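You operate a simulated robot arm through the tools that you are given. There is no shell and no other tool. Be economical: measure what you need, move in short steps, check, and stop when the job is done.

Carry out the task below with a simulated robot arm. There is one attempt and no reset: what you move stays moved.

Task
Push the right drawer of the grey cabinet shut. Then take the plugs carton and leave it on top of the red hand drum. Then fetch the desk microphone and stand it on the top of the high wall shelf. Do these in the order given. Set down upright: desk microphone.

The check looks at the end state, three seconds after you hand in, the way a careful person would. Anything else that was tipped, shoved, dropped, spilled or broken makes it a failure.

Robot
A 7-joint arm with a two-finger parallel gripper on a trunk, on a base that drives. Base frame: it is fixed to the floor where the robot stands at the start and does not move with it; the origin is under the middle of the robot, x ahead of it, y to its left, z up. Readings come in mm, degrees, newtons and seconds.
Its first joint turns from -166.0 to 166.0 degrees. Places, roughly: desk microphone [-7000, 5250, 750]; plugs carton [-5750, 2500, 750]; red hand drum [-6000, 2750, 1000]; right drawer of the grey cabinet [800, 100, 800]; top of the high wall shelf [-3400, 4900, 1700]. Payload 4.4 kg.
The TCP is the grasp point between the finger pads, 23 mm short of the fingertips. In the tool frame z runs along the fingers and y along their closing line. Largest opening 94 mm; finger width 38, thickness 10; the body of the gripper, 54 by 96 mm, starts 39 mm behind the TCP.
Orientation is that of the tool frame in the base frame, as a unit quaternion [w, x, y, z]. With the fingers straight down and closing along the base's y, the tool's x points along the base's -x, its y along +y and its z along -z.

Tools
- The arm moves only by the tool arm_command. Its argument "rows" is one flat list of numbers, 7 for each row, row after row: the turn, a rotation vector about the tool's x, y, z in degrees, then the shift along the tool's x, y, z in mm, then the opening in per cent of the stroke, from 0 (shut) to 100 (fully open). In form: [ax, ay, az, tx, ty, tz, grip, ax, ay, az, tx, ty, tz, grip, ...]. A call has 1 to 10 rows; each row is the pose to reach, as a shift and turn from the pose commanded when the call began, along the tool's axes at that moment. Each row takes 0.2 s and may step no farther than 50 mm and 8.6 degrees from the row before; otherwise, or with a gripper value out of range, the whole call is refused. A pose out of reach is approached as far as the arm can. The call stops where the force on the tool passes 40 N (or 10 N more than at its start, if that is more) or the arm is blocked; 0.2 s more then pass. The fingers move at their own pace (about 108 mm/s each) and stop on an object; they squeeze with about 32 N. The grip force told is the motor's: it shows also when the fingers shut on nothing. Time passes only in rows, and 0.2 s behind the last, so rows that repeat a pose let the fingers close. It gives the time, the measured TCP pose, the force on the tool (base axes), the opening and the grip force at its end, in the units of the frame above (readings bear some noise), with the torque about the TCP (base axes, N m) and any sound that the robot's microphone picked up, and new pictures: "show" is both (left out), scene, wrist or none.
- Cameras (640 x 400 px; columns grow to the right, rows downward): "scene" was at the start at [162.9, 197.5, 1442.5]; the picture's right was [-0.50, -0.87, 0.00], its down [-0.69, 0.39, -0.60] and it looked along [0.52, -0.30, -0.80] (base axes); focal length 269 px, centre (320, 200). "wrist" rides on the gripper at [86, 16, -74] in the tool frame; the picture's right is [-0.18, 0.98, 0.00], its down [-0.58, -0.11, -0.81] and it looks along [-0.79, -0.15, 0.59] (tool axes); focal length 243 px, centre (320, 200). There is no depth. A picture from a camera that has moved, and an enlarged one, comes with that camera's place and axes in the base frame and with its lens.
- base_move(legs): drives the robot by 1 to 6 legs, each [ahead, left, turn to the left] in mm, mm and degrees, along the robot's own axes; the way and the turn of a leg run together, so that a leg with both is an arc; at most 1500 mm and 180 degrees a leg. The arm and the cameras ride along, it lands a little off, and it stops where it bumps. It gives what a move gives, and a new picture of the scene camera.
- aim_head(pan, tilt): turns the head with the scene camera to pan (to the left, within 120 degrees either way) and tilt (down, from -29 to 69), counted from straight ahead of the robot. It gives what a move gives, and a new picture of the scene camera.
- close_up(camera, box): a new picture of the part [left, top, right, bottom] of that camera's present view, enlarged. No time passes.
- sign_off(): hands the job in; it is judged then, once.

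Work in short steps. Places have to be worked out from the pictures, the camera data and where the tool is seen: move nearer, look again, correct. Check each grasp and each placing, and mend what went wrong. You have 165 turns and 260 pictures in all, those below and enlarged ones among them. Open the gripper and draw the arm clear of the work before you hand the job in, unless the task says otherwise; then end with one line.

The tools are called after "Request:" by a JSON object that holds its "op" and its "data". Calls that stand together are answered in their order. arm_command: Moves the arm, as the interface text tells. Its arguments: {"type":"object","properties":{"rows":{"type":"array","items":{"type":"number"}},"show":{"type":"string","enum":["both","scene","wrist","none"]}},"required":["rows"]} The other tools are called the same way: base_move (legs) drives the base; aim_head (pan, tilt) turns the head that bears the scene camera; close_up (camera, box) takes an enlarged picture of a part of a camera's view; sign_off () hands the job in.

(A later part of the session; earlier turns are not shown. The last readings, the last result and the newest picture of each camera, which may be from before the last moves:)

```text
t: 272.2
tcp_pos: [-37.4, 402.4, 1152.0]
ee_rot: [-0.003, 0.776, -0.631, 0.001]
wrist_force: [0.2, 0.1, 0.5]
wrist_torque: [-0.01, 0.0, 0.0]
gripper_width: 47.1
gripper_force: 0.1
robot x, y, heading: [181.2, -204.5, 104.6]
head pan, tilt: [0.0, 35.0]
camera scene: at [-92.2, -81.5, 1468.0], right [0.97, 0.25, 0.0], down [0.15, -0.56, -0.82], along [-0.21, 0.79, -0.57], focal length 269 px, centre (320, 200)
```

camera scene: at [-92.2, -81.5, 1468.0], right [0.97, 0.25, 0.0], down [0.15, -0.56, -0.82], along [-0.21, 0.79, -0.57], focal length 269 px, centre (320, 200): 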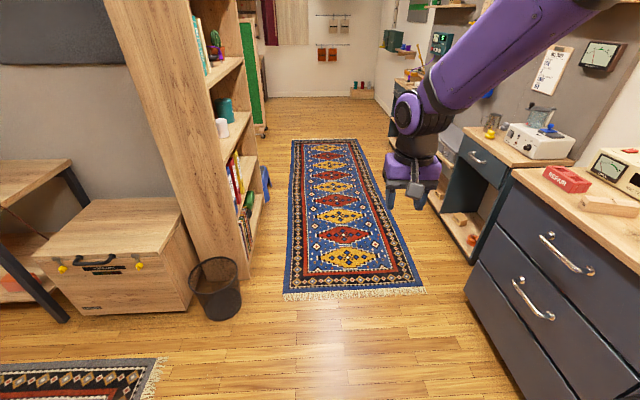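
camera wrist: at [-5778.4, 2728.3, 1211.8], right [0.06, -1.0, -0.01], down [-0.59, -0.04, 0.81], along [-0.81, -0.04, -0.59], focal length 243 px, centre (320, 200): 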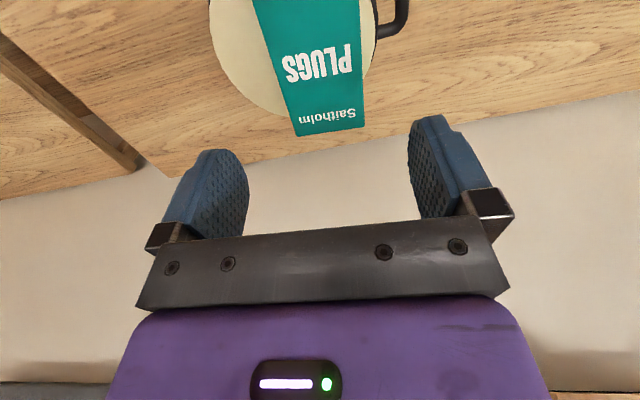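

Straighten heading and drive up the rug corridor.

Request:
{"op": "base_move", "data": {"legs": [[0, 0, 2.4], [1450, 0, 0], [1450, 0, 0]]}}

Request:
{"op": "base_move", "data": {"legs": [[1450, 0, 0], [550, 0, 0], [0, 0, 90]]}}

```text
t: 286.6
tcp_pos: [-901.6, 3162.3, 1153.4]
ee_rot: [-0.003, 0.786, -0.618, 0.002]
wrist_force: [-0.5, 0.3, -0.6]
wrist_torque: [0.04, -0.01, -0.01]
gripper_width: 47.0
gripper_force: 0.1
robot x, y, heading: [-661.0, 2564.5, 106.6]
head pan, tilt: [0.0, 35.0]
camera scene: at [-939.9, 2676.6, 1468.0], right [0.96, 0.29, 0.0], down [0.16, -0.55, -0.82], along [-0.23, 0.78, -0.57], focal length 269 px, centre (320, 200)
```

scene: 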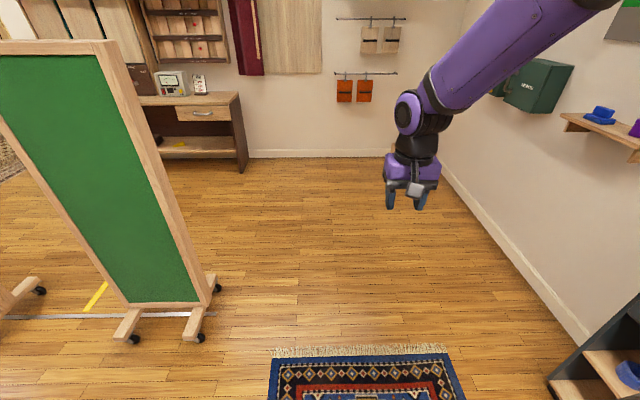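

```text
t: 300.4
tcp_pos: [-1817.1, 4252.6, 1153.7]
ee_rot: [-0.004, 0.994, 0.11, 0.0]
wrist_force: [0.1, 0.2, 0.0]
wrist_torque: [0.02, 0.0, 0.01]
gripper_width: 47.1
gripper_force: 0.0
robot x, y, heading: [-1215.3, 4484.6, -164.3]
head pan, tilt: [0.0, 35.0]
camera scene: at [-1335.9, 4205.6, 1468.0], right [-0.27, 0.96, 0.0], down [0.55, 0.15, -0.82], along [-0.79, -0.22, -0.57], focal length 269 px, centre (320, 200)
```

scene: 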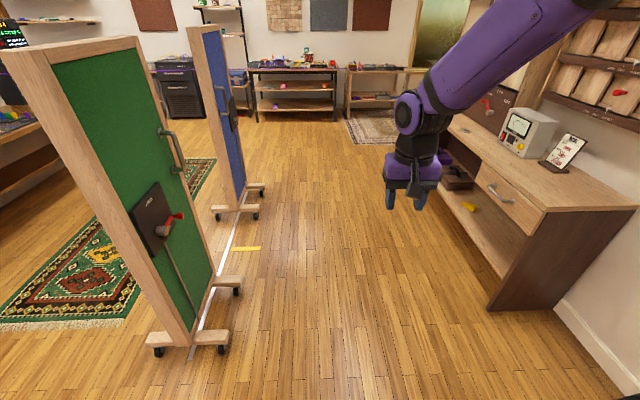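

In the corridor again. I advance and look up at the wall shelf on the right.

Request:
{"op": "base_move", "data": {"legs": [[0, 0, 1.3], [1000, 0, 0]]}}

Request:
{"op": "aim_head", "data": {"pan": -35, "tilt": 0}}

```text
t: 305.9
tcp_pos: [-2777.8, 3951.4, 1153.2]
ee_rot: [-0.003, 0.993, 0.118, -0.001]
wrist_force: [0.1, -0.1, 0.5]
wrist_torque: [0.0, -0.02, -0.01]
gripper_width: 47.1
gripper_force: 0.0
robot x, y, heading: [-2181.7, 4192.4, -163.7]
head pan, tilt: [0.0, 35.0]
camera scene: at [-2294.1, 3913.6, 1468.0], right [-0.29, 0.96, 0.0], down [0.55, 0.16, -0.82], along [-0.79, -0.23, -0.57], focal length 269 px, centre (320, 200)
```

scene: 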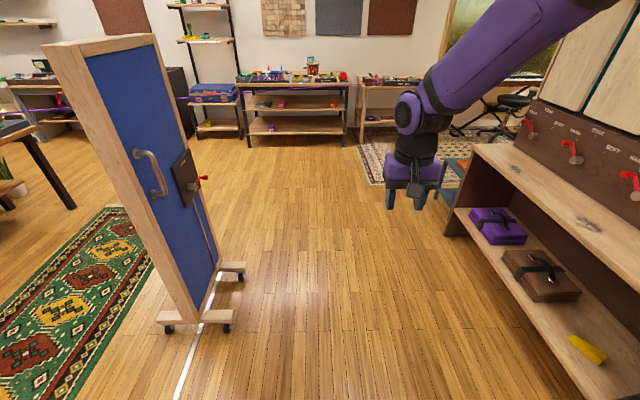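

```text
t: 306.9
tcp_pos: [-2777.4, 3950.2, 1152.3]
ee_rot: [-0.004, 0.993, 0.117, 0.0]
wrist_force: [-0.3, -0.1, 0.5]
wrist_torque: [0.01, -0.04, 0.04]
gripper_width: 47.1
gripper_force: 0.0
robot x, y, heading: [-2180.3, 4192.3, -163.3]
head pan, tilt: [-35.0, 0.0]
camera scene: at [-2295.1, 3967.1, 1524.0], right [0.31, 0.95, 0.0], down [0.0, 0.0, -1.0], along [-0.95, 0.31, 0.0], focal length 269 px, centre (320, 200)
```

scene: 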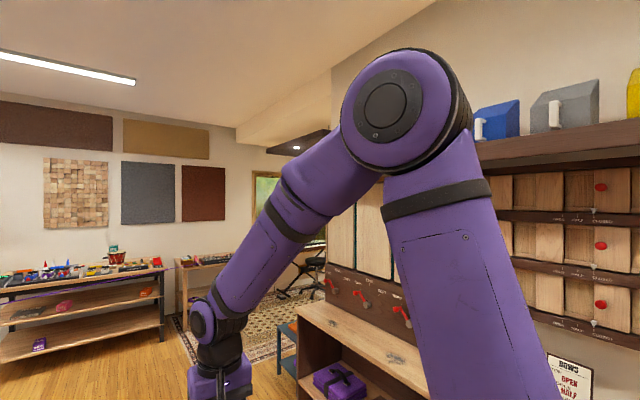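

The arm hides part of it; I advance so the shelf is more beside me and look again.

Request:
{"op": "base_move", "data": {"legs": [[1000, -30, 0]]}}

Request:
{"op": "aim_head", "data": {"pan": -95, "tilt": -3}}

```text
t: 312.1
tcp_pos: [-3734.8, 3687.5, 1154.0]
ee_rot: [-0.003, 0.992, 0.123, 0.0]
wrist_force: [0.4, -0.4, -0.2]
wrist_torque: [-0.06, -0.03, 0.01]
gripper_width: 47.1
gripper_force: 0.0
robot x, y, heading: [-3138.5, 3934.5, -162.6]
head pan, tilt: [-35.0, 0.0]
camera scene: at [-3252.7, 3707.6, 1524.1], right [0.31, 0.95, 0.0], down [0.0, 0.0, -1.0], along [-0.95, 0.31, 0.0], focal length 269 px, centre (320, 200)
```

scene: 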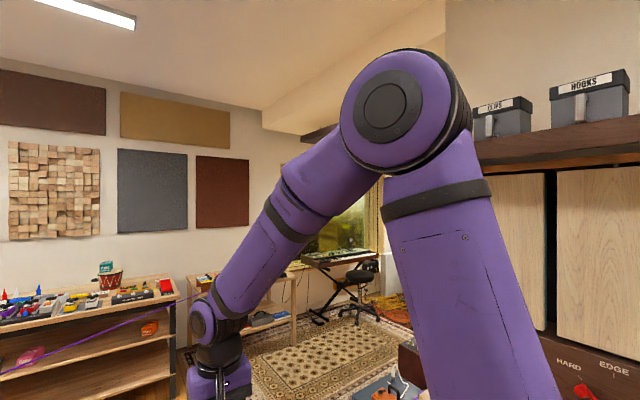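

```text
t: 313.4
tcp_pos: [-3734.2, 3687.0, 1153.6]
ee_rot: [-0.003, 0.992, 0.124, 0.0]
wrist_force: [-0.5, 0.0, -0.2]
wrist_torque: [0.0, 0.0, 0.0]
gripper_width: 47.1
gripper_force: 0.0
robot x, y, heading: [-3140.9, 3937.5, -162.8]
head pan, tilt: [-95.0, -3.0]
camera scene: at [-3185.7, 3766.6, 1528.8], right [0.98, 0.21, 0.0], down [-0.01, 0.05, -1.0], along [-0.21, 0.98, 0.05], focal length 269 px, centre (320, 200)
```

scene: 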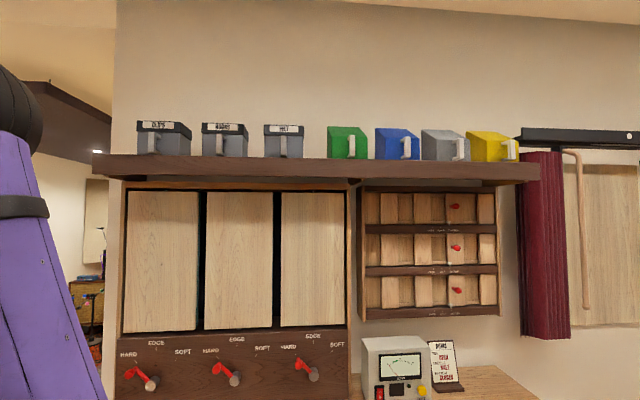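

The shelf is at z≈1.73 m, front at v≈5.5 m, spanning u≈-2757…-1150; its left end (u≈-2757…-2605) has a free ~150 mm space. Next I go on toward the microphone and look around.

Request:
{"op": "close_up", "data": {"camera": "scene", "box": [80, 90, 360, 220]}}

Request:
{"op": "base_move", "data": {"legs": [[900, -80, 0]]}}

Request:
{"op": "aim_head", "data": {"pan": -60, "tilt": 22}}

Request:
{"op": "aim_head", "data": {"pan": -5, "tilt": 22}}

```text
2.29 times, centred on (220, 155) of scene
camera zoom: at [-3185.7, 3766.6, 1528.8], right [0.98, 0.21, 0.0], down [-0.01, 0.05, -1.0], along [-0.21, 0.98, 0.05], focal length 614 px, centre (549, 303)
```

zoom: 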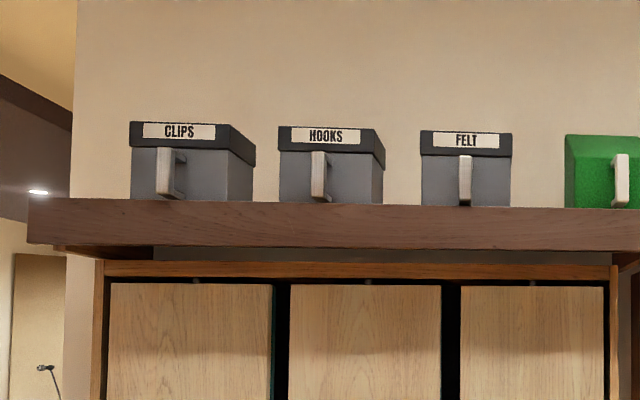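

```text
t: 318.2
tcp_pos: [-4627.4, 3506.9, 1153.3]
ee_rot: [-0.003, 0.993, 0.118, -0.001]
wrist_force: [-1.2, -0.5, 0.1]
wrist_torque: [0.04, -0.03, 0.02]
gripper_width: 47.1
gripper_force: 0.1
robot x, y, heading: [-4028.8, 3749.2, -163.5]
head pan, tilt: [-95.0, -3.0]
camera scene: at [-4078.6, 3580.8, 1528.8], right [0.98, 0.2, 0.0], down [-0.01, 0.05, -1.0], along [-0.2, 0.98, 0.05], focal length 269 px, centre (320, 200)
```

scene: 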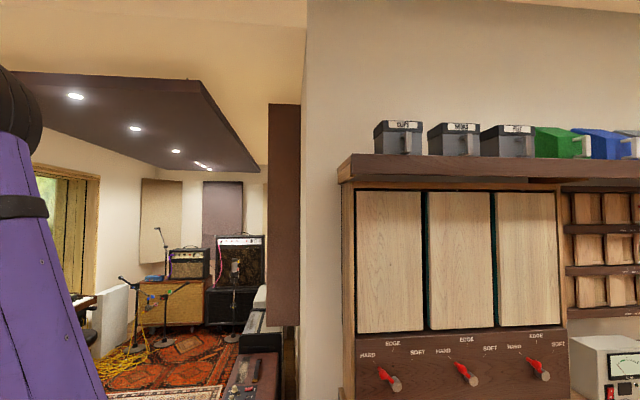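

```text
t: 319.2
tcp_pos: [-4628.1, 3507.2, 1153.4]
ee_rot: [-0.004, 0.993, 0.118, -0.001]
wrist_force: [0.1, 0.5, -0.1]
wrist_torque: [0.0, -0.03, 0.03]
gripper_width: 47.1
gripper_force: 0.1
robot x, y, heading: [-4030.2, 3748.8, -163.4]
head pan, tilt: [-60.0, 22.0]
camera scene: at [-4128.1, 3557.9, 1488.6], right [0.69, 0.73, 0.0], down [0.27, -0.26, -0.93], along [-0.67, 0.64, -0.37], focal length 269 px, centre (320, 200)
```

scene: 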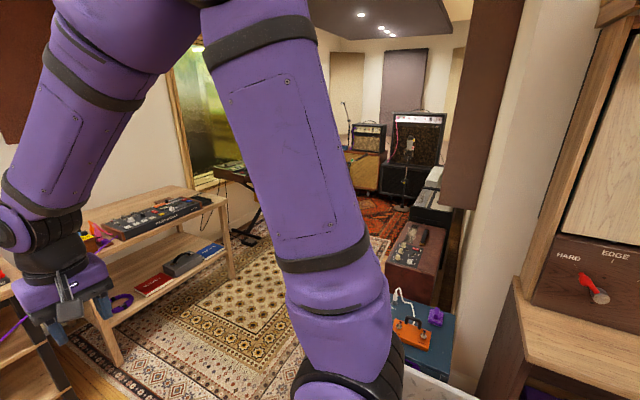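

```text
t: 320.4
tcp_pos: [-4628.4, 3506.2, 1152.4]
ee_rot: [-0.004, 0.993, 0.119, 0.0]
wrist_force: [0.2, 0.0, -0.4]
wrist_torque: [-0.02, -0.01, 0.02]
gripper_width: 47.0
gripper_force: 0.1
robot x, y, heading: [-4028.1, 3748.8, -163.4]
head pan, tilt: [-5.0, 22.0]
camera scene: at [-4151.7, 3475.5, 1488.6], right [-0.2, 0.98, 0.0], down [0.37, 0.07, -0.93], along [-0.91, -0.19, -0.37], focal length 269 px, centre (320, 200)
```

scene: 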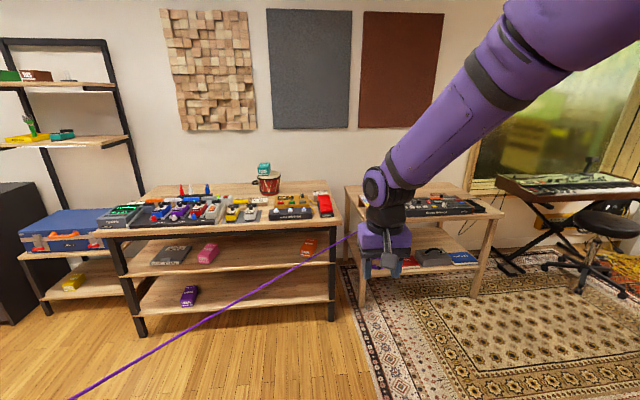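

The microphone should be by the keyboard under the window. I turn right 50° away from the cord, and advance diagonally over the rug.

Request:
{"op": "base_move", "data": {"legs": [[0, 0, -50], [159, 193, 0], [900, 0, 0]]}}

Request:
{"op": "aim_head", "data": {"pan": 10, "tilt": 22}}

```text
t: 328.8
tcp_pos: [-5571.9, 4471.8, 1153.1]
ee_rot: [-0.003, 0.949, -0.315, 0.001]
wrist_force: [0.1, 0.1, -0.8]
wrist_torque: [-0.02, 0.01, 0.02]
gripper_width: 46.6
gripper_force: 0.1
robot x, y, heading: [-5001.2, 4167.6, 146.4]
head pan, tilt: [-5.0, 22.0]
camera scene: at [-5290.7, 4084.9, 1488.6], right [0.62, 0.78, 0.0], down [0.29, -0.23, -0.93], along [-0.72, 0.58, -0.37], focal length 269 px, centre (320, 200)
```

scene: 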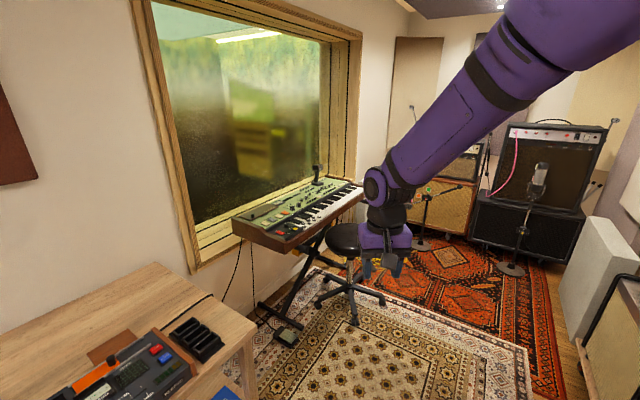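

```text
t: 329.6
tcp_pos: [-5572.2, 4473.0, 1152.8]
ee_rot: [-0.003, 0.95, -0.314, 0.002]
wrist_force: [-0.2, -0.7, -0.3]
wrist_torque: [-0.02, -0.02, 0.0]
gripper_width: 46.9
gripper_force: 0.1
robot x, y, heading: [-5002.8, 4170.8, 146.4]
head pan, tilt: [10.0, 22.0]
camera scene: at [-5303.2, 4064.2, 1488.6], right [0.4, 0.92, 0.0], down [0.34, -0.15, -0.93], along [-0.85, 0.37, -0.37], focal length 269 px, centre (320, 200)
```

scene: 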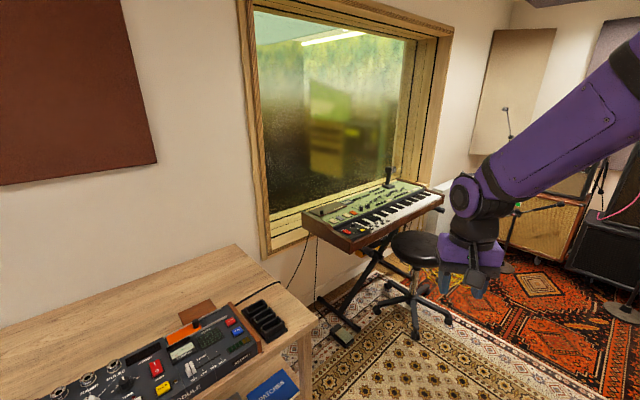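

Request:
{"op": "close_up", "data": {"camera": "scene", "box": [290, 140, 470, 260]}}

```text
3.33 times, centred on (380, 200) of scene
camera zoom: at [-5303.2, 4064.2, 1488.6], right [0.4, 0.92, 0.0], down [0.34, -0.15, -0.93], along [-0.85, 0.37, -0.37], focal length 896 px, centre (120, 200)
```

zoom: 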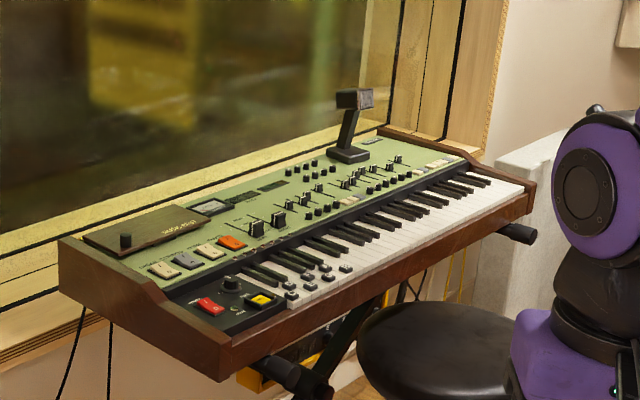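

The desk microphone (black base, slanted stem, box head) stands on the keyboard's rear right, near uv (-5030, 7100). A stool stands in front of it. I go further to see the free space beyond the stool.

Request:
{"op": "base_move", "data": {"legs": [[950, -620, 0]]}}

Request:
{"op": "aim_head", "data": {"pan": 30, "tilt": 30}}

Request:
{"op": "aim_head", "data": {"pan": -50, "tilt": 30}}

```text
t: 331.6
tcp_pos: [-5645.8, 4636.0, 1154.0]
ee_rot: [-0.004, 0.943, -0.333, 0.002]
wrist_force: [0.1, -0.8, 0.4]
wrist_torque: [0.01, 0.0, -0.02]
gripper_width: 47.0
gripper_force: 0.1
robot x, y, heading: [-5087.2, 4308.8, 144.0]
head pan, tilt: [10.0, 22.0]
stopped in leg 1: the robot was blocked; the commanded pose is now the measured one
camera scene: at [-5393.9, 4216.3, 1488.6], right [0.44, 0.9, 0.0], down [0.34, -0.16, -0.93], along [-0.83, 0.4, -0.37], focal length 269 px, centre (320, 200)
```

scene: 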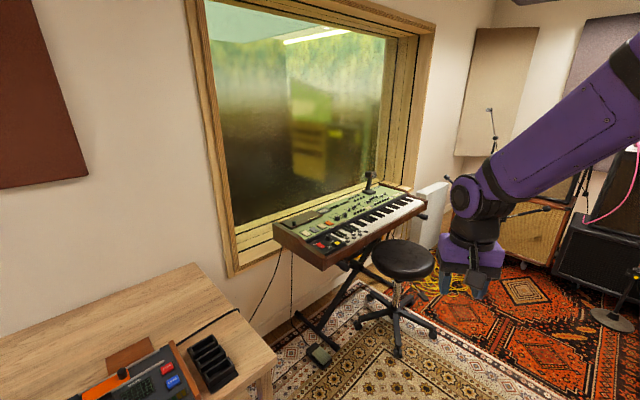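

```text
t: 332.4
tcp_pos: [-5646.7, 4635.2, 1153.6]
ee_rot: [-0.005, 0.943, -0.334, 0.002]
wrist_force: [-0.5, 0.0, -0.8]
wrist_torque: [0.01, 0.0, 0.0]
gripper_width: 46.7
gripper_force: 0.1
robot x, y, heading: [-5088.7, 4305.5, 144.3]
head pan, tilt: [30.0, 30.0]
camera scene: at [-5400.3, 4185.2, 1475.8], right [0.1, 0.99, 0.0], down [0.5, -0.05, -0.87], along [-0.86, 0.09, -0.5], focal length 269 px, centre (320, 200)
```

scene: 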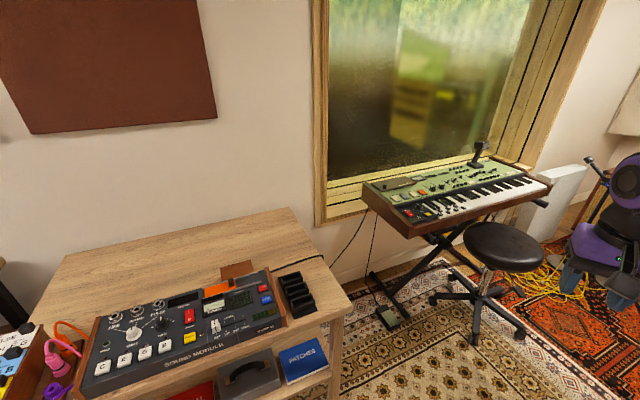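

```text
t: 333.9
tcp_pos: [-5645.7, 4635.8, 1152.4]
ee_rot: [-0.004, 0.943, -0.333, 0.002]
wrist_force: [0.5, -0.3, -0.2]
wrist_torque: [0.01, 0.0, 0.0]
gripper_width: 47.1
gripper_force: 0.0
robot x, y, heading: [-5089.9, 4310.0, 144.2]
head pan, tilt: [-50.0, 30.0]
camera scene: at [-5317.0, 4266.1, 1475.8], right [1.0, 0.07, 0.0], down [0.04, -0.5, -0.87], along [-0.06, 0.86, -0.5], focal length 269 px, centre (320, 200)
```

scene: 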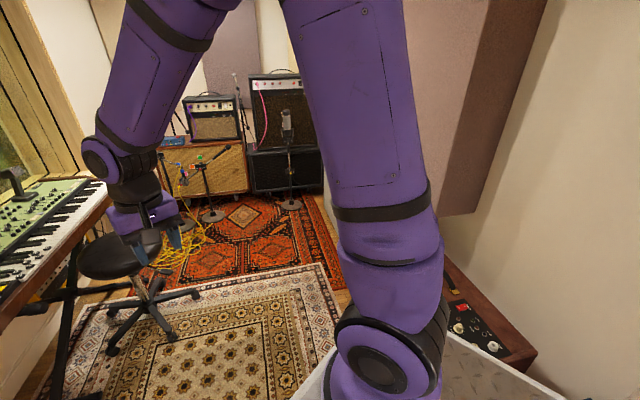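

The base bumped something on its right; I check there.

Request:
{"op": "aim_head", "data": {"pan": -100, "tilt": 45}}

```text
t: 335.1
tcp_pos: [-5645.6, 4636.0, 1153.2]
ee_rot: [-0.004, 0.943, -0.333, 0.0]
wrist_force: [0.5, -0.2, 0.8]
wrist_torque: [0.02, -0.01, 0.0]
gripper_width: 46.9
gripper_force: 0.1
robot x, y, heading: [-5087.9, 4307.9, 144.2]
head pan, tilt: [-100.0, 45.0]
camera scene: at [-5252.0, 4232.6, 1453.2], right [0.7, -0.72, 0.0], down [-0.51, -0.49, -0.71], along [0.51, 0.49, -0.71], focal length 269 px, centre (320, 200)
```

scene: 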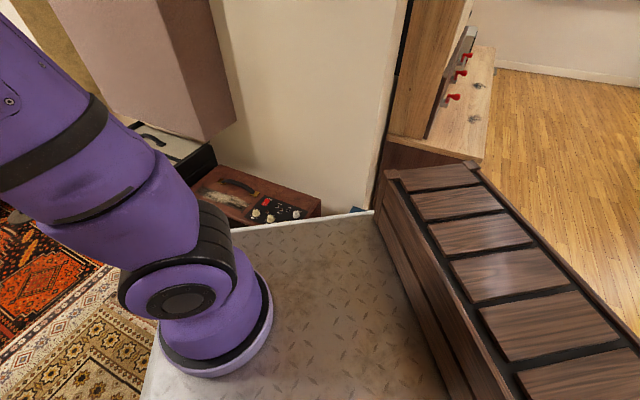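

The blue side table is right against my right-rear edge. I move away to the left and check it.

Request:
{"op": "base_move", "data": {"legs": [[60, 110, 0]]}}

Request:
{"op": "close_up", "data": {"camera": "scene", "box": [160, 80, 400, 260]}}

```text
t: 336.4
tcp_pos: [-5758.6, 4580.2, 1151.6]
ee_rot: [-0.004, 0.943, -0.333, 0.003]
wrist_force: [0.5, 0.2, -0.4]
wrist_torque: [0.03, -0.01, 0.01]
gripper_width: 47.3
gripper_force: 0.0
robot x, y, heading: [-5207.7, 4252.8, 144.0]
head pan, tilt: [-100.0, 45.0]
camera scene: at [-5366.2, 4177.7, 1453.2], right [0.7, -0.72, 0.0], down [-0.51, -0.49, -0.71], along [0.51, 0.49, -0.71], focal length 269 px, centre (320, 200)
```

scene: 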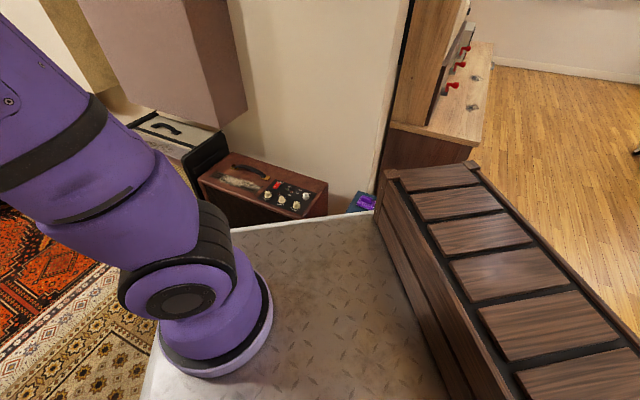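

```text
2.22 times, centred on (280, 170) of scene
camera zoom: at [-5366.2, 4177.7, 1453.2], right [0.7, -0.72, 0.0], down [-0.51, -0.49, -0.71], along [0.51, 0.49, -0.71], focal length 597 px, centre (409, 267)
```

zoom: 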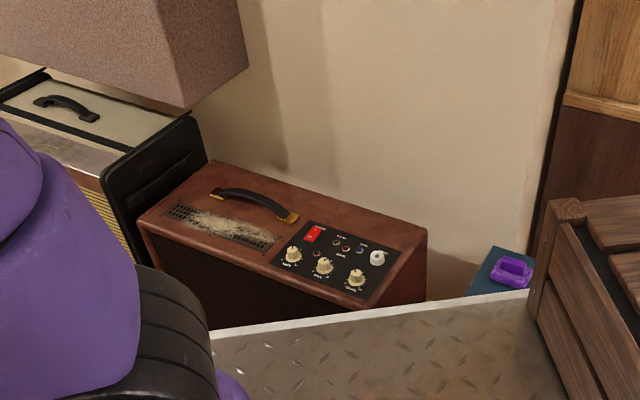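

The side table looks undisturbed. I turn to face the window wall and strafe right past the stool, keeping about u=-3.8 m.

Request:
{"op": "base_move", "data": {"legs": [[0, 0, 52.8], [60, -200, 0], [0, -700, 0]]}}

Request:
{"op": "aim_head", "data": {"pan": 0, "tilt": 30}}

```text
t: 343.8
tcp_pos: [-6119.5, 4855.4, 1153.3]
ee_rot: [-0.004, 0.993, 0.118, 0.0]
wrist_force: [0.3, 0.0, 0.1]
wrist_torque: [-0.03, 0.0, 0.01]
gripper_width: 46.9
gripper_force: 0.0
robot x, y, heading: [-5522.8, 5097.6, -163.2]
head pan, tilt: [-100.0, 45.0]
camera scene: at [-5561.1, 4924.0, 1453.2], right [0.99, 0.12, 0.0], down [0.08, -0.7, -0.71], along [-0.08, 0.7, -0.71], focal length 269 px, centre (320, 200)
```

scene: 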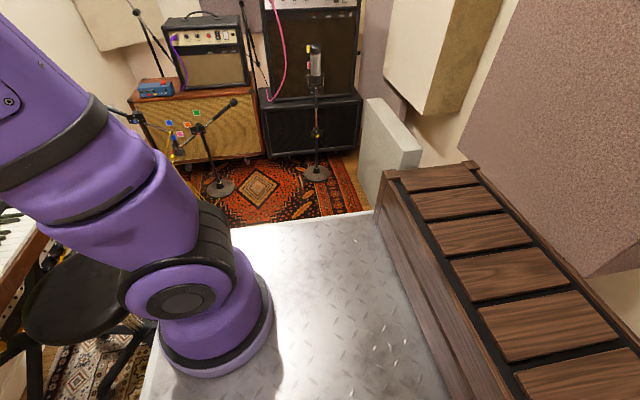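

```text
t: 345.6
tcp_pos: [-6118.2, 4855.4, 1152.5]
ee_rot: [-0.004, 0.993, 0.118, 0.0]
wrist_force: [0.1, 0.2, -0.1]
wrist_torque: [-0.01, 0.01, -0.02]
gripper_width: 46.9
gripper_force: 0.1
robot x, y, heading: [-5522.8, 5097.2, -163.4]
head pan, tilt: [0.0, 30.0]
camera scene: at [-5638.3, 4817.3, 1475.8], right [-0.29, 0.96, 0.0], down [0.48, 0.14, -0.87], along [-0.83, -0.25, -0.5], focal length 269 px, centre (320, 200)
```

scene: 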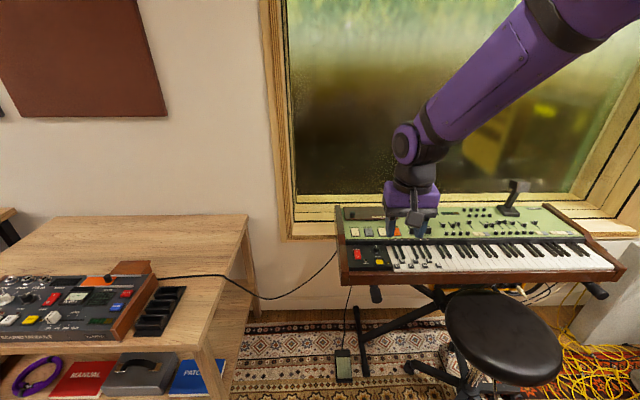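

Mic base triangulates to (-6928, 5358, 803) (uv -5059, 7145). I strafe further right so as to stand clear of the stool.

Request:
{"op": "base_move", "data": {"legs": [[40, -400, 0], [0, -420, 0]]}}

Request:
{"op": "close_up", "data": {"camera": "scene", "box": [200, 100, 480, 280]}}

```text
t: 350.3
tcp_pos: [-6392.4, 5638.9, 1152.5]
ee_rot: [-0.005, 0.993, 0.118, 0.0]
wrist_force: [0.7, -0.6, -0.2]
wrist_torque: [0.03, -0.01, -0.01]
gripper_width: 46.8
gripper_force: 0.1
robot x, y, heading: [-5795.9, 5881.1, -163.4]
head pan, tilt: [0.0, 30.0]
camera scene: at [-5912.4, 5600.1, 1475.8], right [-0.29, 0.96, 0.0], down [0.48, 0.14, -0.87], along [-0.83, -0.25, -0.5], focal length 269 px, centre (320, 200)
```

scene: 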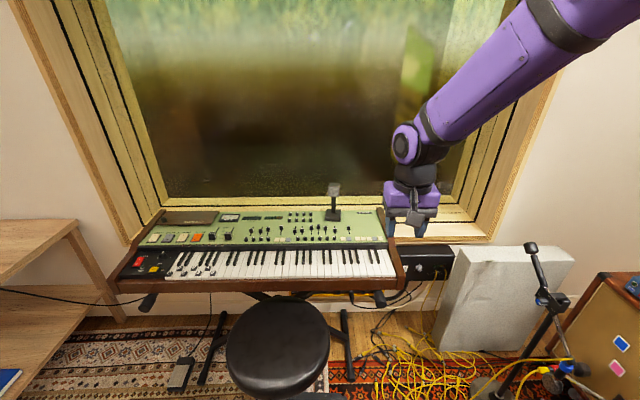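

```text
2.22 times, centred on (340, 190) of scene
camera zoom: at [-5912.4, 5600.1, 1475.8], right [-0.29, 0.96, 0.0], down [0.48, 0.14, -0.87], along [-0.83, -0.25, -0.5], focal length 597 px, centre (276, 222)
```

zoom: 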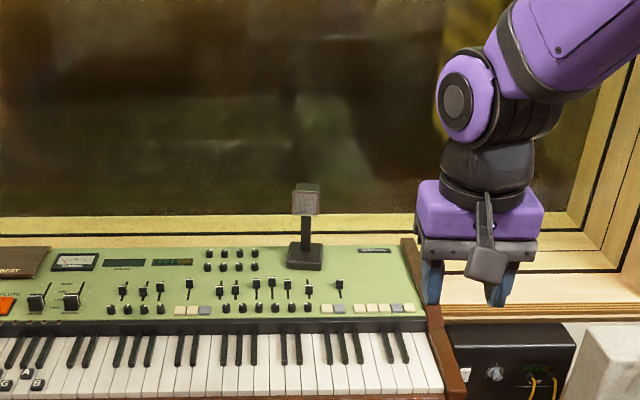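

The mic: base ~77 mm wide, thin stem ~19 mm, head ~56 mm wide facing me. I'll grip from the front with the tool pitched forward. I move 160 mm ahead, staying short of the stool's feet and the boom stand.

Request:
{"op": "base_move", "data": {"legs": [[160, -15, 0]]}}

```text
t: 351.7
tcp_pos: [-6550.6, 5605.3, 1152.2]
ee_rot: [-0.004, 0.993, 0.119, 0.001]
wrist_force: [0.0, -0.3, -0.3]
wrist_torque: [0.0, -0.04, 0.01]
gripper_width: 46.7
gripper_force: 0.0
robot x, y, heading: [-5954.8, 5852.2, -163.2]
head pan, tilt: [0.0, 30.0]
camera scene: at [-6070.4, 5568.3, 1475.8], right [-0.29, 0.96, 0.0], down [0.48, 0.14, -0.87], along [-0.83, -0.25, -0.5], focal length 269 px, centre (320, 200)
```

scene: 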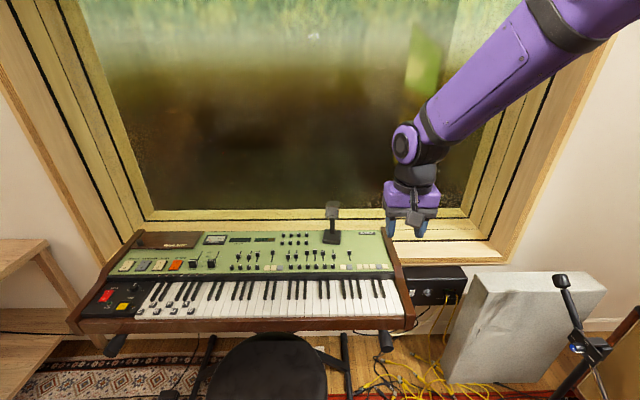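

Refined: mic base top ≈(-6903, 5366, 818), head centre ≈ z 938. I square the yaw, then pitch the tool forward to 25° below horizontal while moving to a stand-off in front of it, fully open.

Request:
{"op": "arm_command", "data": {"rows": [0, 0, -3, 0, 0, 0, 100], "show": "none"}}

Request:
{"op": "arm_command", "data": {"rows": [0, -8.1, 0, -32.8, 16, 20, 100, 0, -16.2, 0, -65.7, 32, 40, 100, 0, -24.3, 0, -98.5, 48, 60, 100, 0, -32.4, 0, -131.3, 64, 80, 100, 0, -40.5, 0, -164.2, 80, 100, 100, 0, -48.6, 0, -197, 96, 120, 100, 0, -56.8, 0, -229.9, 112, 140, 100, 0, -65, 0, -262.7, 127.7, 159, 100]}}

```text
t: 352.1
tcp_pos: [-6551.0, 5605.5, 1152.9]
ee_rot: [-0.004, 0.989, 0.145, 0.0]
wrist_force: [-0.7, -1.0, -0.5]
wrist_torque: [-0.01, -0.03, 0.03]
gripper_width: 94.2
gripper_force: 0.1
robot x, y, heading: [-5953.1, 5850.4, -163.4]
head pan, tilt: [0.0, 30.0]
```

```text
t: 353.9
tcp_pos: [-6766.7, 5409.6, 993.6]
ee_rot: [0.074, 0.834, 0.124, -0.532]
wrist_force: [0.4, 0.7, 0.8]
wrist_torque: [0.0, -0.01, 0.04]
gripper_width: 94.2
gripper_force: 0.1
robot x, y, heading: [-5954.2, 5848.8, -163.3]
head pan, tilt: [0.0, 30.0]
camera scene: at [-6069.8, 5568.8, 1475.9], right [-0.29, 0.96, 0.0], down [0.48, 0.14, -0.87], along [-0.83, -0.25, -0.5], focal length 269 px, centre (320, 200)
camera wrist: at [-6662.9, 5425.4, 946.9], right [0.21, -0.96, 0.16], down [0.44, 0.24, 0.87], along [-0.87, -0.11, 0.47], focal length 243 px, centre (320, 200)
```

scene: 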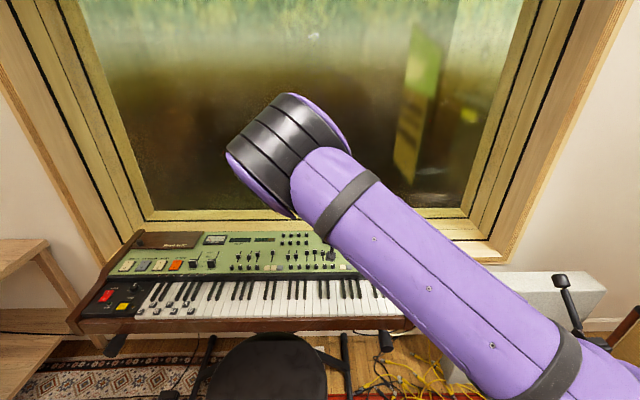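
wrist: 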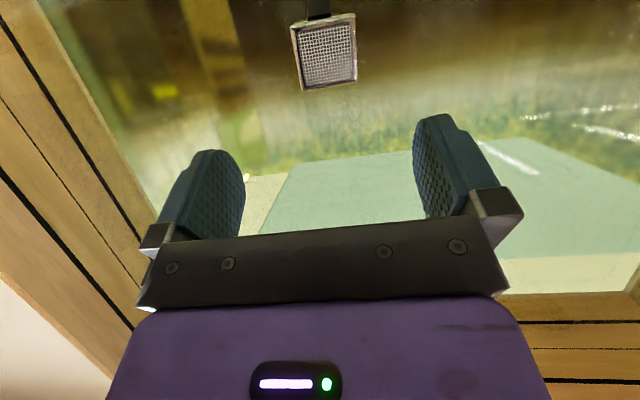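

Wrist view puts the mic's head centre at about (-6890, 5371, 936), 50 mm wide, right on the tool's line. I advance along the tool axis to straddle the head.

Request:
{"op": "arm_command", "data": {"rows": [0, 0, 0, -1, 1, 35, 100, 0, 0, 0, -2, 2, 70, 100, 0, 0, 0, -3.5, 2.5, 105, 100, 0, 0, 0, -4.6, 2.7, 125, 100]}}

```text
t: 354.9
tcp_pos: [-6874.9, 5374.1, 943.7]
ee_rot: [0.075, 0.834, 0.125, -0.532]
wrist_force: [-0.1, -0.1, 0.4]
wrist_torque: [0.0, -0.01, -0.03]
gripper_width: 94.2
gripper_force: 0.1
robot x, y, heading: [-5954.6, 5851.1, -163.1]
head pan, tilt: [0.0, 30.0]
camera scene: at [-6070.0, 5568.2, 1475.8], right [-0.29, 0.96, 0.0], down [0.48, 0.14, -0.87], along [-0.83, -0.25, -0.5], focal length 269 px, centre (320, 200)
camera wrist: at [-6771.0, 5389.3, 897.5], right [0.21, -0.97, 0.16], down [0.43, 0.24, 0.87], along [-0.88, -0.11, 0.47], focal length 243 px, centre (320, 200)
```

scene: 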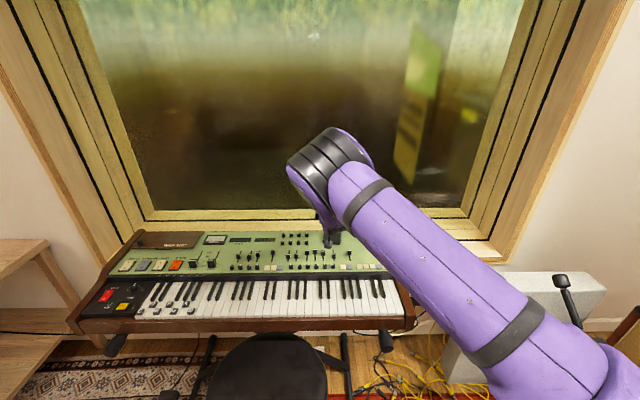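
wrist: 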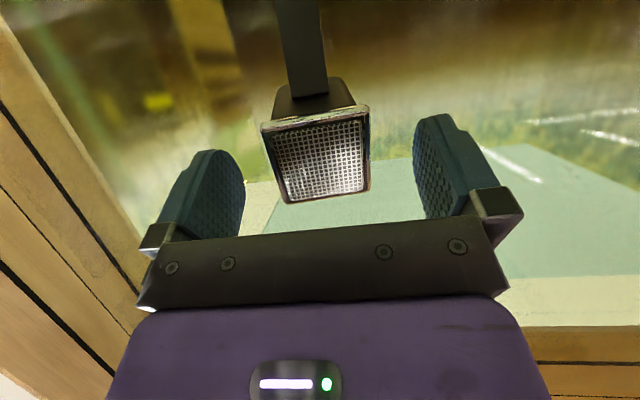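

The head is just ahead of the TCP, about 4 mm off-centre. I go 28 mm further with a small sideways fix, then close.

Request:
{"op": "arm_command", "data": {"rows": [0, 0, 0, 0, -4, 10, 100, 0, 0, 0, 0, -4, 20, 100, 0, 0, 0, 0, -4, 28, 100], "show": "wrist"}}

```text
t: 355.7
tcp_pos: [-6902.3, 5370.5, 932.3]
ee_rot: [0.073, 0.835, 0.124, -0.531]
wrist_force: [-0.5, 0.0, -1.2]
wrist_torque: [-0.02, 0.0, 0.0]
gripper_width: 94.3
gripper_force: 0.0
robot x, y, heading: [-5954.0, 5849.3, -163.2]
head pan, tilt: [0.0, 30.0]
camera wrist: at [-6797.9, 5386.4, 885.7], right [0.21, -0.97, 0.16], down [0.43, 0.24, 0.87], along [-0.88, -0.11, 0.47], focal length 243 px, centre (320, 200)
```

wrist: 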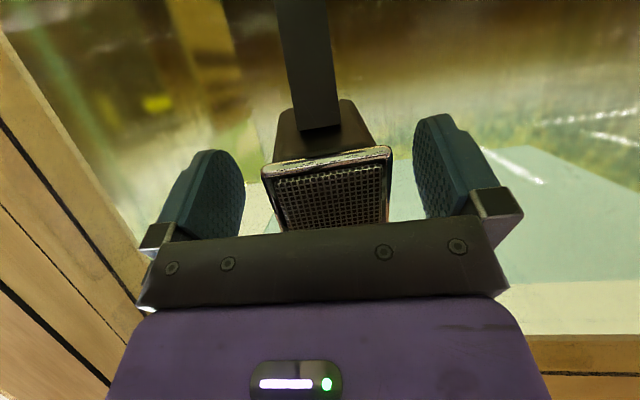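

Good straddle. Closing on the head.

Request:
{"op": "arm_command", "data": {"rows": [0, 0, 0, 0, 0, 0, 20, 0, 0, 0, 0, 0, 0, 20, 0, 0, 0, 0, 0, 0, 20, 0, 0, 0, 0, 0, 0, 20], "show": "wrist"}}

```text
t: 356.7
tcp_pos: [-6902.1, 5371.5, 932.5]
ee_rot: [0.074, 0.835, 0.124, -0.532]
wrist_force: [1.2, -3.6, 2.5]
wrist_torque: [-0.78, -0.54, -0.07]
gripper_width: 48.4
gripper_force: 31.6
robot x, y, heading: [-5954.8, 5846.8, -163.2]
head pan, tilt: [0.0, 30.0]
camera wrist: at [-6797.7, 5385.7, 886.2], right [0.21, -0.96, 0.16], down [0.43, 0.24, 0.87], along [-0.88, -0.11, 0.47], focal length 243 px, centre (320, 200)
```

wrist: 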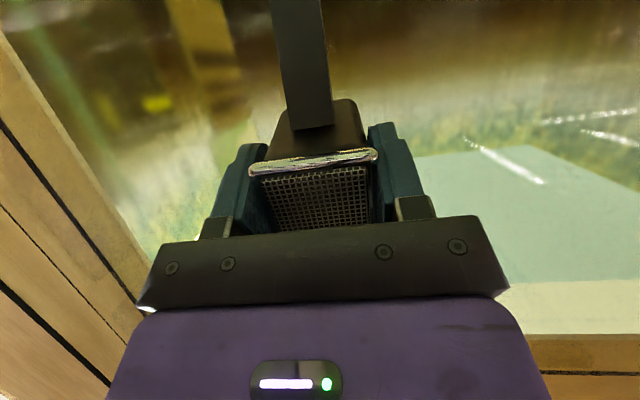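

Gripped at 48 mm. I lift straight up.

Request:
{"op": "arm_command", "data": {"rows": [0, 0, 0, -9, 0, -4.2, 20, 0, 0, 0, -27.2, 0, -12.7, 20, 0, 0, 0, -54.4, 0, -25.3, 20, 0, 0, 0, -90.6, 0, -42.2, 20, 0, 0, 0, -126.8, 0, -59, 20, 0, 0, 0, -163, 0, -76, 20]}}

```text
t: 358.1
tcp_pos: [-6899.1, 5369.9, 1111.7]
ee_rot: [0.074, 0.835, 0.124, -0.531]
wrist_force: [-0.8, 0.1, -9.0]
wrist_torque: [0.0, -0.13, 0.02]
gripper_width: 48.1
gripper_force: 31.8
robot x, y, heading: [-5954.3, 5848.4, -163.3]
head pan, tilt: [0.0, 30.0]
camera scene: at [-6071.2, 5567.9, 1475.6], right [-0.29, 0.96, 0.0], down [0.48, 0.14, -0.87], along [-0.83, -0.25, -0.5], focal length 269 px, centre (320, 200)
camera wrist: at [-6794.9, 5384.7, 1065.4], right [0.21, -0.97, 0.16], down [0.43, 0.24, 0.87], along [-0.88, -0.11, 0.47], focal length 243 px, centre (320, 200)
```

scene: 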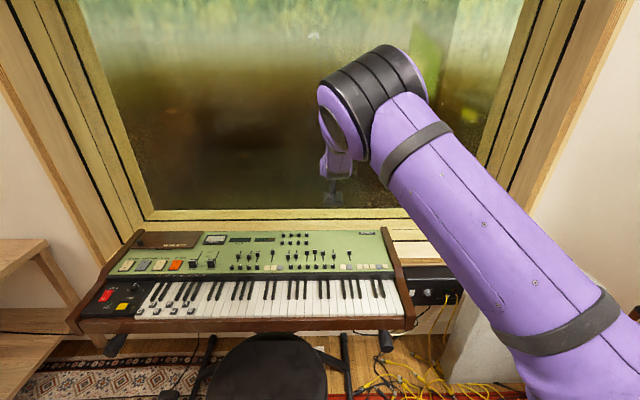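
wrist: 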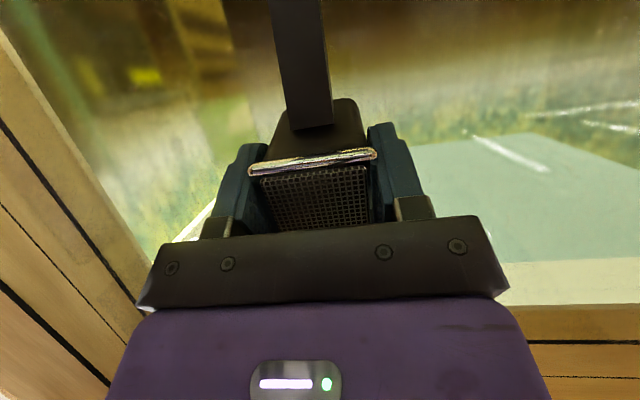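

Mic is held firmly (≈9 N) and level. I draw back 230 mm and up 120 mm for carrying.

Request:
{"op": "arm_command", "data": {"rows": [0, 0, 0, -2, 0, -43, 20, 0, 0, 0, -4, 0, -86, 20, 0, 0, 0, -6, 0, -129, 20, 0, 0, 0, -8, 0, -172, 20, 0, 0, 0, -10, -1, -215, 20, 0, 0, 0, -11.5, -1.4, -258, 20]}}

```text
t: 359.5
tcp_pos: [-6685.1, 5435.3, 1230.0]
ee_rot: [0.074, 0.835, 0.124, -0.532]
wrist_force: [-1.5, 0.7, -7.9]
wrist_torque: [0.02, -0.14, 0.03]
gripper_width: 47.8
gripper_force: 32.1
robot x, y, heading: [-5953.6, 5850.0, -163.1]
head pan, tilt: [0.0, 30.0]
camera scene: at [-6071.5, 5567.7, 1475.6], right [-0.29, 0.96, 0.0], down [0.48, 0.14, -0.87], along [-0.83, -0.25, -0.5], focal length 269 px, centre (320, 200)
camera wrist: at [-6580.5, 5450.2, 1185.1], right [0.21, -0.97, 0.16], down [0.43, 0.24, 0.87], along [-0.88, -0.11, 0.47], focal length 243 px, centre (320, 200)
```

scene: 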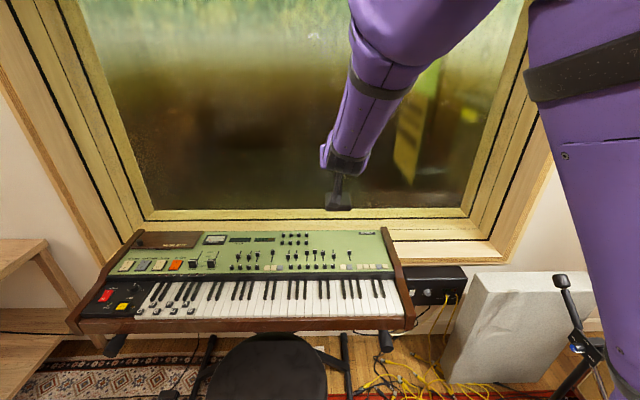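
wrist: 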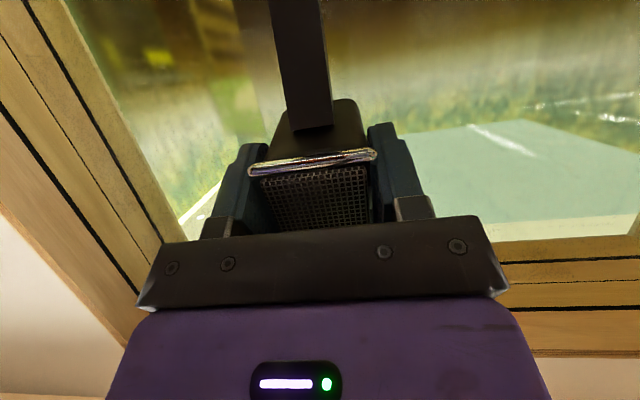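

I back out and strafe left along the route I came.

Request:
{"op": "base_move", "data": {"legs": [[-165, 0, 0], [0, 850, 0], [0, 880, 0]]}}

```text
t: 369.3
tcp_pos: [-6024.8, 3830.1, 1231.7]
ee_rot: [0.075, 0.835, 0.126, -0.531]
wrist_force: [0.4, -0.6, -6.6]
wrist_torque: [0.04, -0.19, -0.01]
gripper_width: 47.8
gripper_force: 31.9
robot x, y, heading: [-5296.2, 4246.2, -163.0]
head pan, tilt: [0.0, 30.0]
camera scene: at [-5411.6, 3966.1, 1475.7], right [-0.29, 0.96, 0.0], down [0.48, 0.15, -0.87], along [-0.83, -0.25, -0.5], focal length 269 px, centre (320, 200)
```

scene: 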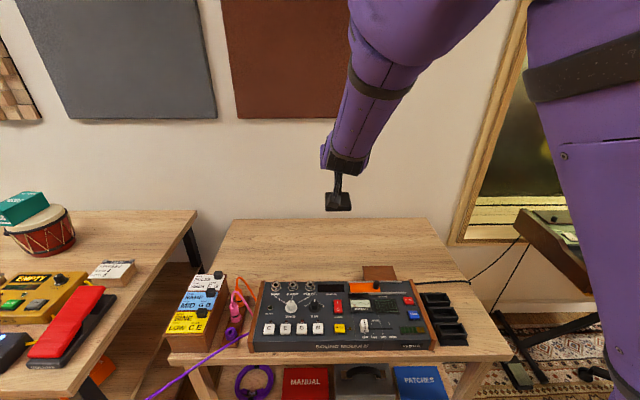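

Now turn right 50° and back out diagonally to the corridor, then face the shelf wall.

Request:
{"op": "base_move", "data": {"legs": [[0, 0, -50], [-1330, -46, 0]]}}

Request:
{"op": "base_move", "data": {"legs": [[0, 0, -40]]}}

Request:
{"op": "aim_head", "data": {"pan": 0, "tilt": 0}}

```text
t: 378.3
tcp_pos: [-4929.9, 3833.8, 1231.6]
ee_rot: [-0.153, 0.811, -0.233, -0.514]
wrist_force: [0.2, -0.3, -7.3]
wrist_torque: [-0.12, -0.17, 0.0]
gripper_width: 47.9
gripper_force: 32.2
robot x, y, heading: [-4137.5, 3553.7, 147.4]
head pan, tilt: [0.0, 30.0]
camera scene: at [-4427.2, 3456.1, 1475.7], right [0.54, 0.84, 0.0], down [0.42, -0.27, -0.87], along [-0.73, 0.46, -0.5], focal length 269 px, centre (320, 200)
```

scene: 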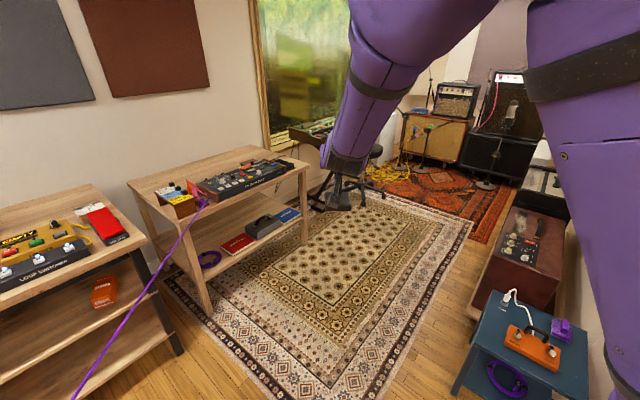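

```text
t: 380.6
tcp_pos: [-4566.2, 4274.8, 1230.5]
ee_rot: [-0.32, 0.682, -0.497, -0.431]
wrist_force: [0.8, -0.4, -7.4]
wrist_torque: [-0.19, -0.06, 0.0]
gripper_width: 47.8
gripper_force: 32.0
robot x, y, heading: [-4135.2, 3549.4, 107.9]
head pan, tilt: [0.0, 30.0]
camera scene: at [-4422.2, 3662.5, 1475.7], right [0.95, 0.3, 0.0], down [0.15, -0.48, -0.87], along [-0.26, 0.82, -0.5], focal length 269 px, centre (320, 200)
```

scene: 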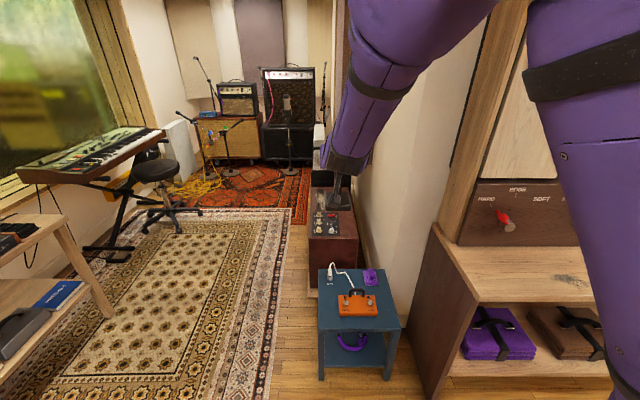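

```text
t: 381.5
tcp_pos: [-4566.2, 4276.8, 1230.4]
ee_rot: [-0.319, 0.683, -0.496, -0.431]
wrist_force: [0.6, -0.2, -8.2]
wrist_torque: [-0.15, -0.07, -0.01]
gripper_width: 47.9
gripper_force: 31.5
robot x, y, heading: [-4137.5, 3557.1, 107.8]
head pan, tilt: [0.0, 0.0]
camera scene: at [-4422.1, 3662.1, 1524.0], right [0.95, 0.3, 0.0], down [0.0, 0.0, -1.0], along [-0.3, 0.95, 0.0], focal length 269 px, centre (320, 200)
```

scene: 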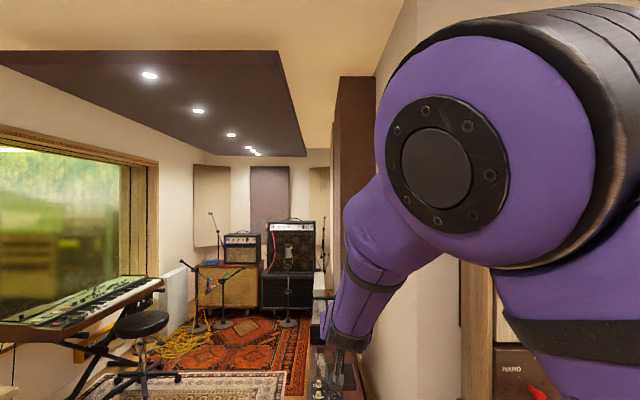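

I shift to stand before the shelf's left end (front top-left corner ≈ uv (-2656, 5520), z≈1731), keeping back from the bench, and look at it.

Request:
{"op": "base_move", "data": {"legs": [[-150, 0, -0.8], [0, -350, 0]]}}

Request:
{"op": "aim_head", "data": {"pan": -8, "tilt": -8}}

```text
t: 384.7
tcp_pos: [-4178.8, 4242.2, 1230.6]
ee_rot: [-0.322, 0.68, -0.5, -0.429]
wrist_force: [0.3, -0.3, -7.1]
wrist_torque: [-0.19, -0.01, -0.03]
gripper_width: 47.7
gripper_force: 32.4
robot x, y, heading: [-3761.4, 3515.0, 107.0]
head pan, tilt: [0.0, 0.0]
camera scene: at [-4043.3, 3625.3, 1524.1], right [0.96, 0.29, 0.0], down [0.0, 0.0, -1.0], along [-0.29, 0.96, 0.0], focal length 269 px, centre (320, 200)
```

scene: 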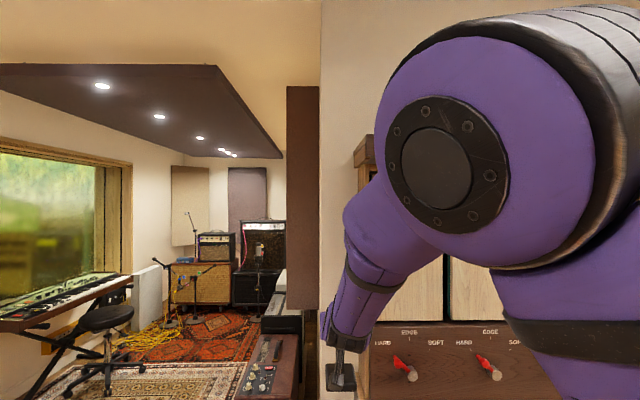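

```text
t: 385.4
tcp_pos: [-4178.1, 4241.5, 1231.1]
ee_rot: [-0.322, 0.68, -0.5, -0.428]
wrist_force: [-0.7, -0.7, -7.7]
wrist_torque: [-0.16, -0.05, 0.03]
gripper_width: 47.7
gripper_force: 32.6
robot x, y, heading: [-3761.4, 3512.9, 106.8]
head pan, tilt: [-8.0, -8.0]
camera scene: at [-4030.5, 3623.8, 1536.3], right [0.99, 0.16, 0.0], down [-0.02, 0.14, -0.99], along [-0.16, 0.98, 0.14], focal length 269 px, centre (320, 200)
```

scene: 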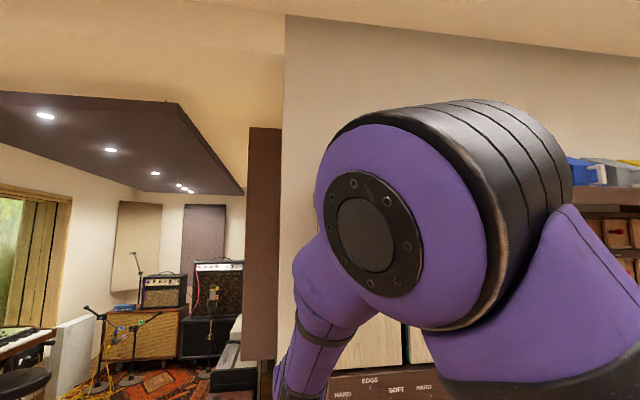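

The robot's elbow fills the view, so I'll work from geometry plus the wrist camera: free spot centre ≈ uv (-2590, 5580), TCP height there ≈1863. First I shift the arm to the right and raise it.

Request:
{"op": "arm_command", "data": {"rows": [0, 0, 0, 0, -41, 0, 20, 0, 0, 0, 0, -82, 0, 20, 0, 0, 0, 0, -123, 0, 20, 0, 0, 0, 0, -165, 0, 20, 0, 0, 0, -40, -165, -19, 20, 0, 0, 0, -80, -165, -38, 20, 0, 0, 0, -120, -166, -57, 20, 0, 0, 0, -160, -166, -76, 20, 0, 0, 0, -200, -166, -94, 20], "show": "scene"}}

```text
t: 387.4
tcp_pos: [-4021.3, 4287.6, 1454.5]
ee_rot: [-0.322, 0.68, -0.5, -0.428]
wrist_force: [-0.1, 0.6, -6.6]
wrist_torque: [-0.17, -0.05, -0.05]
gripper_width: 47.6
gripper_force: 32.5
robot x, y, heading: [-3762.2, 3511.2, 107.3]
head pan, tilt: [-8.0, -8.0]
camera scene: at [-4030.7, 3624.2, 1536.3], right [0.99, 0.16, 0.0], down [-0.02, 0.14, -0.99], along [-0.15, 0.98, 0.14], focal length 269 px, centre (320, 200)
```

scene: 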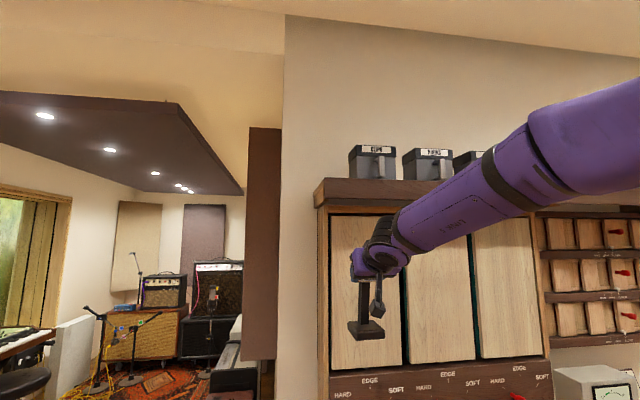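

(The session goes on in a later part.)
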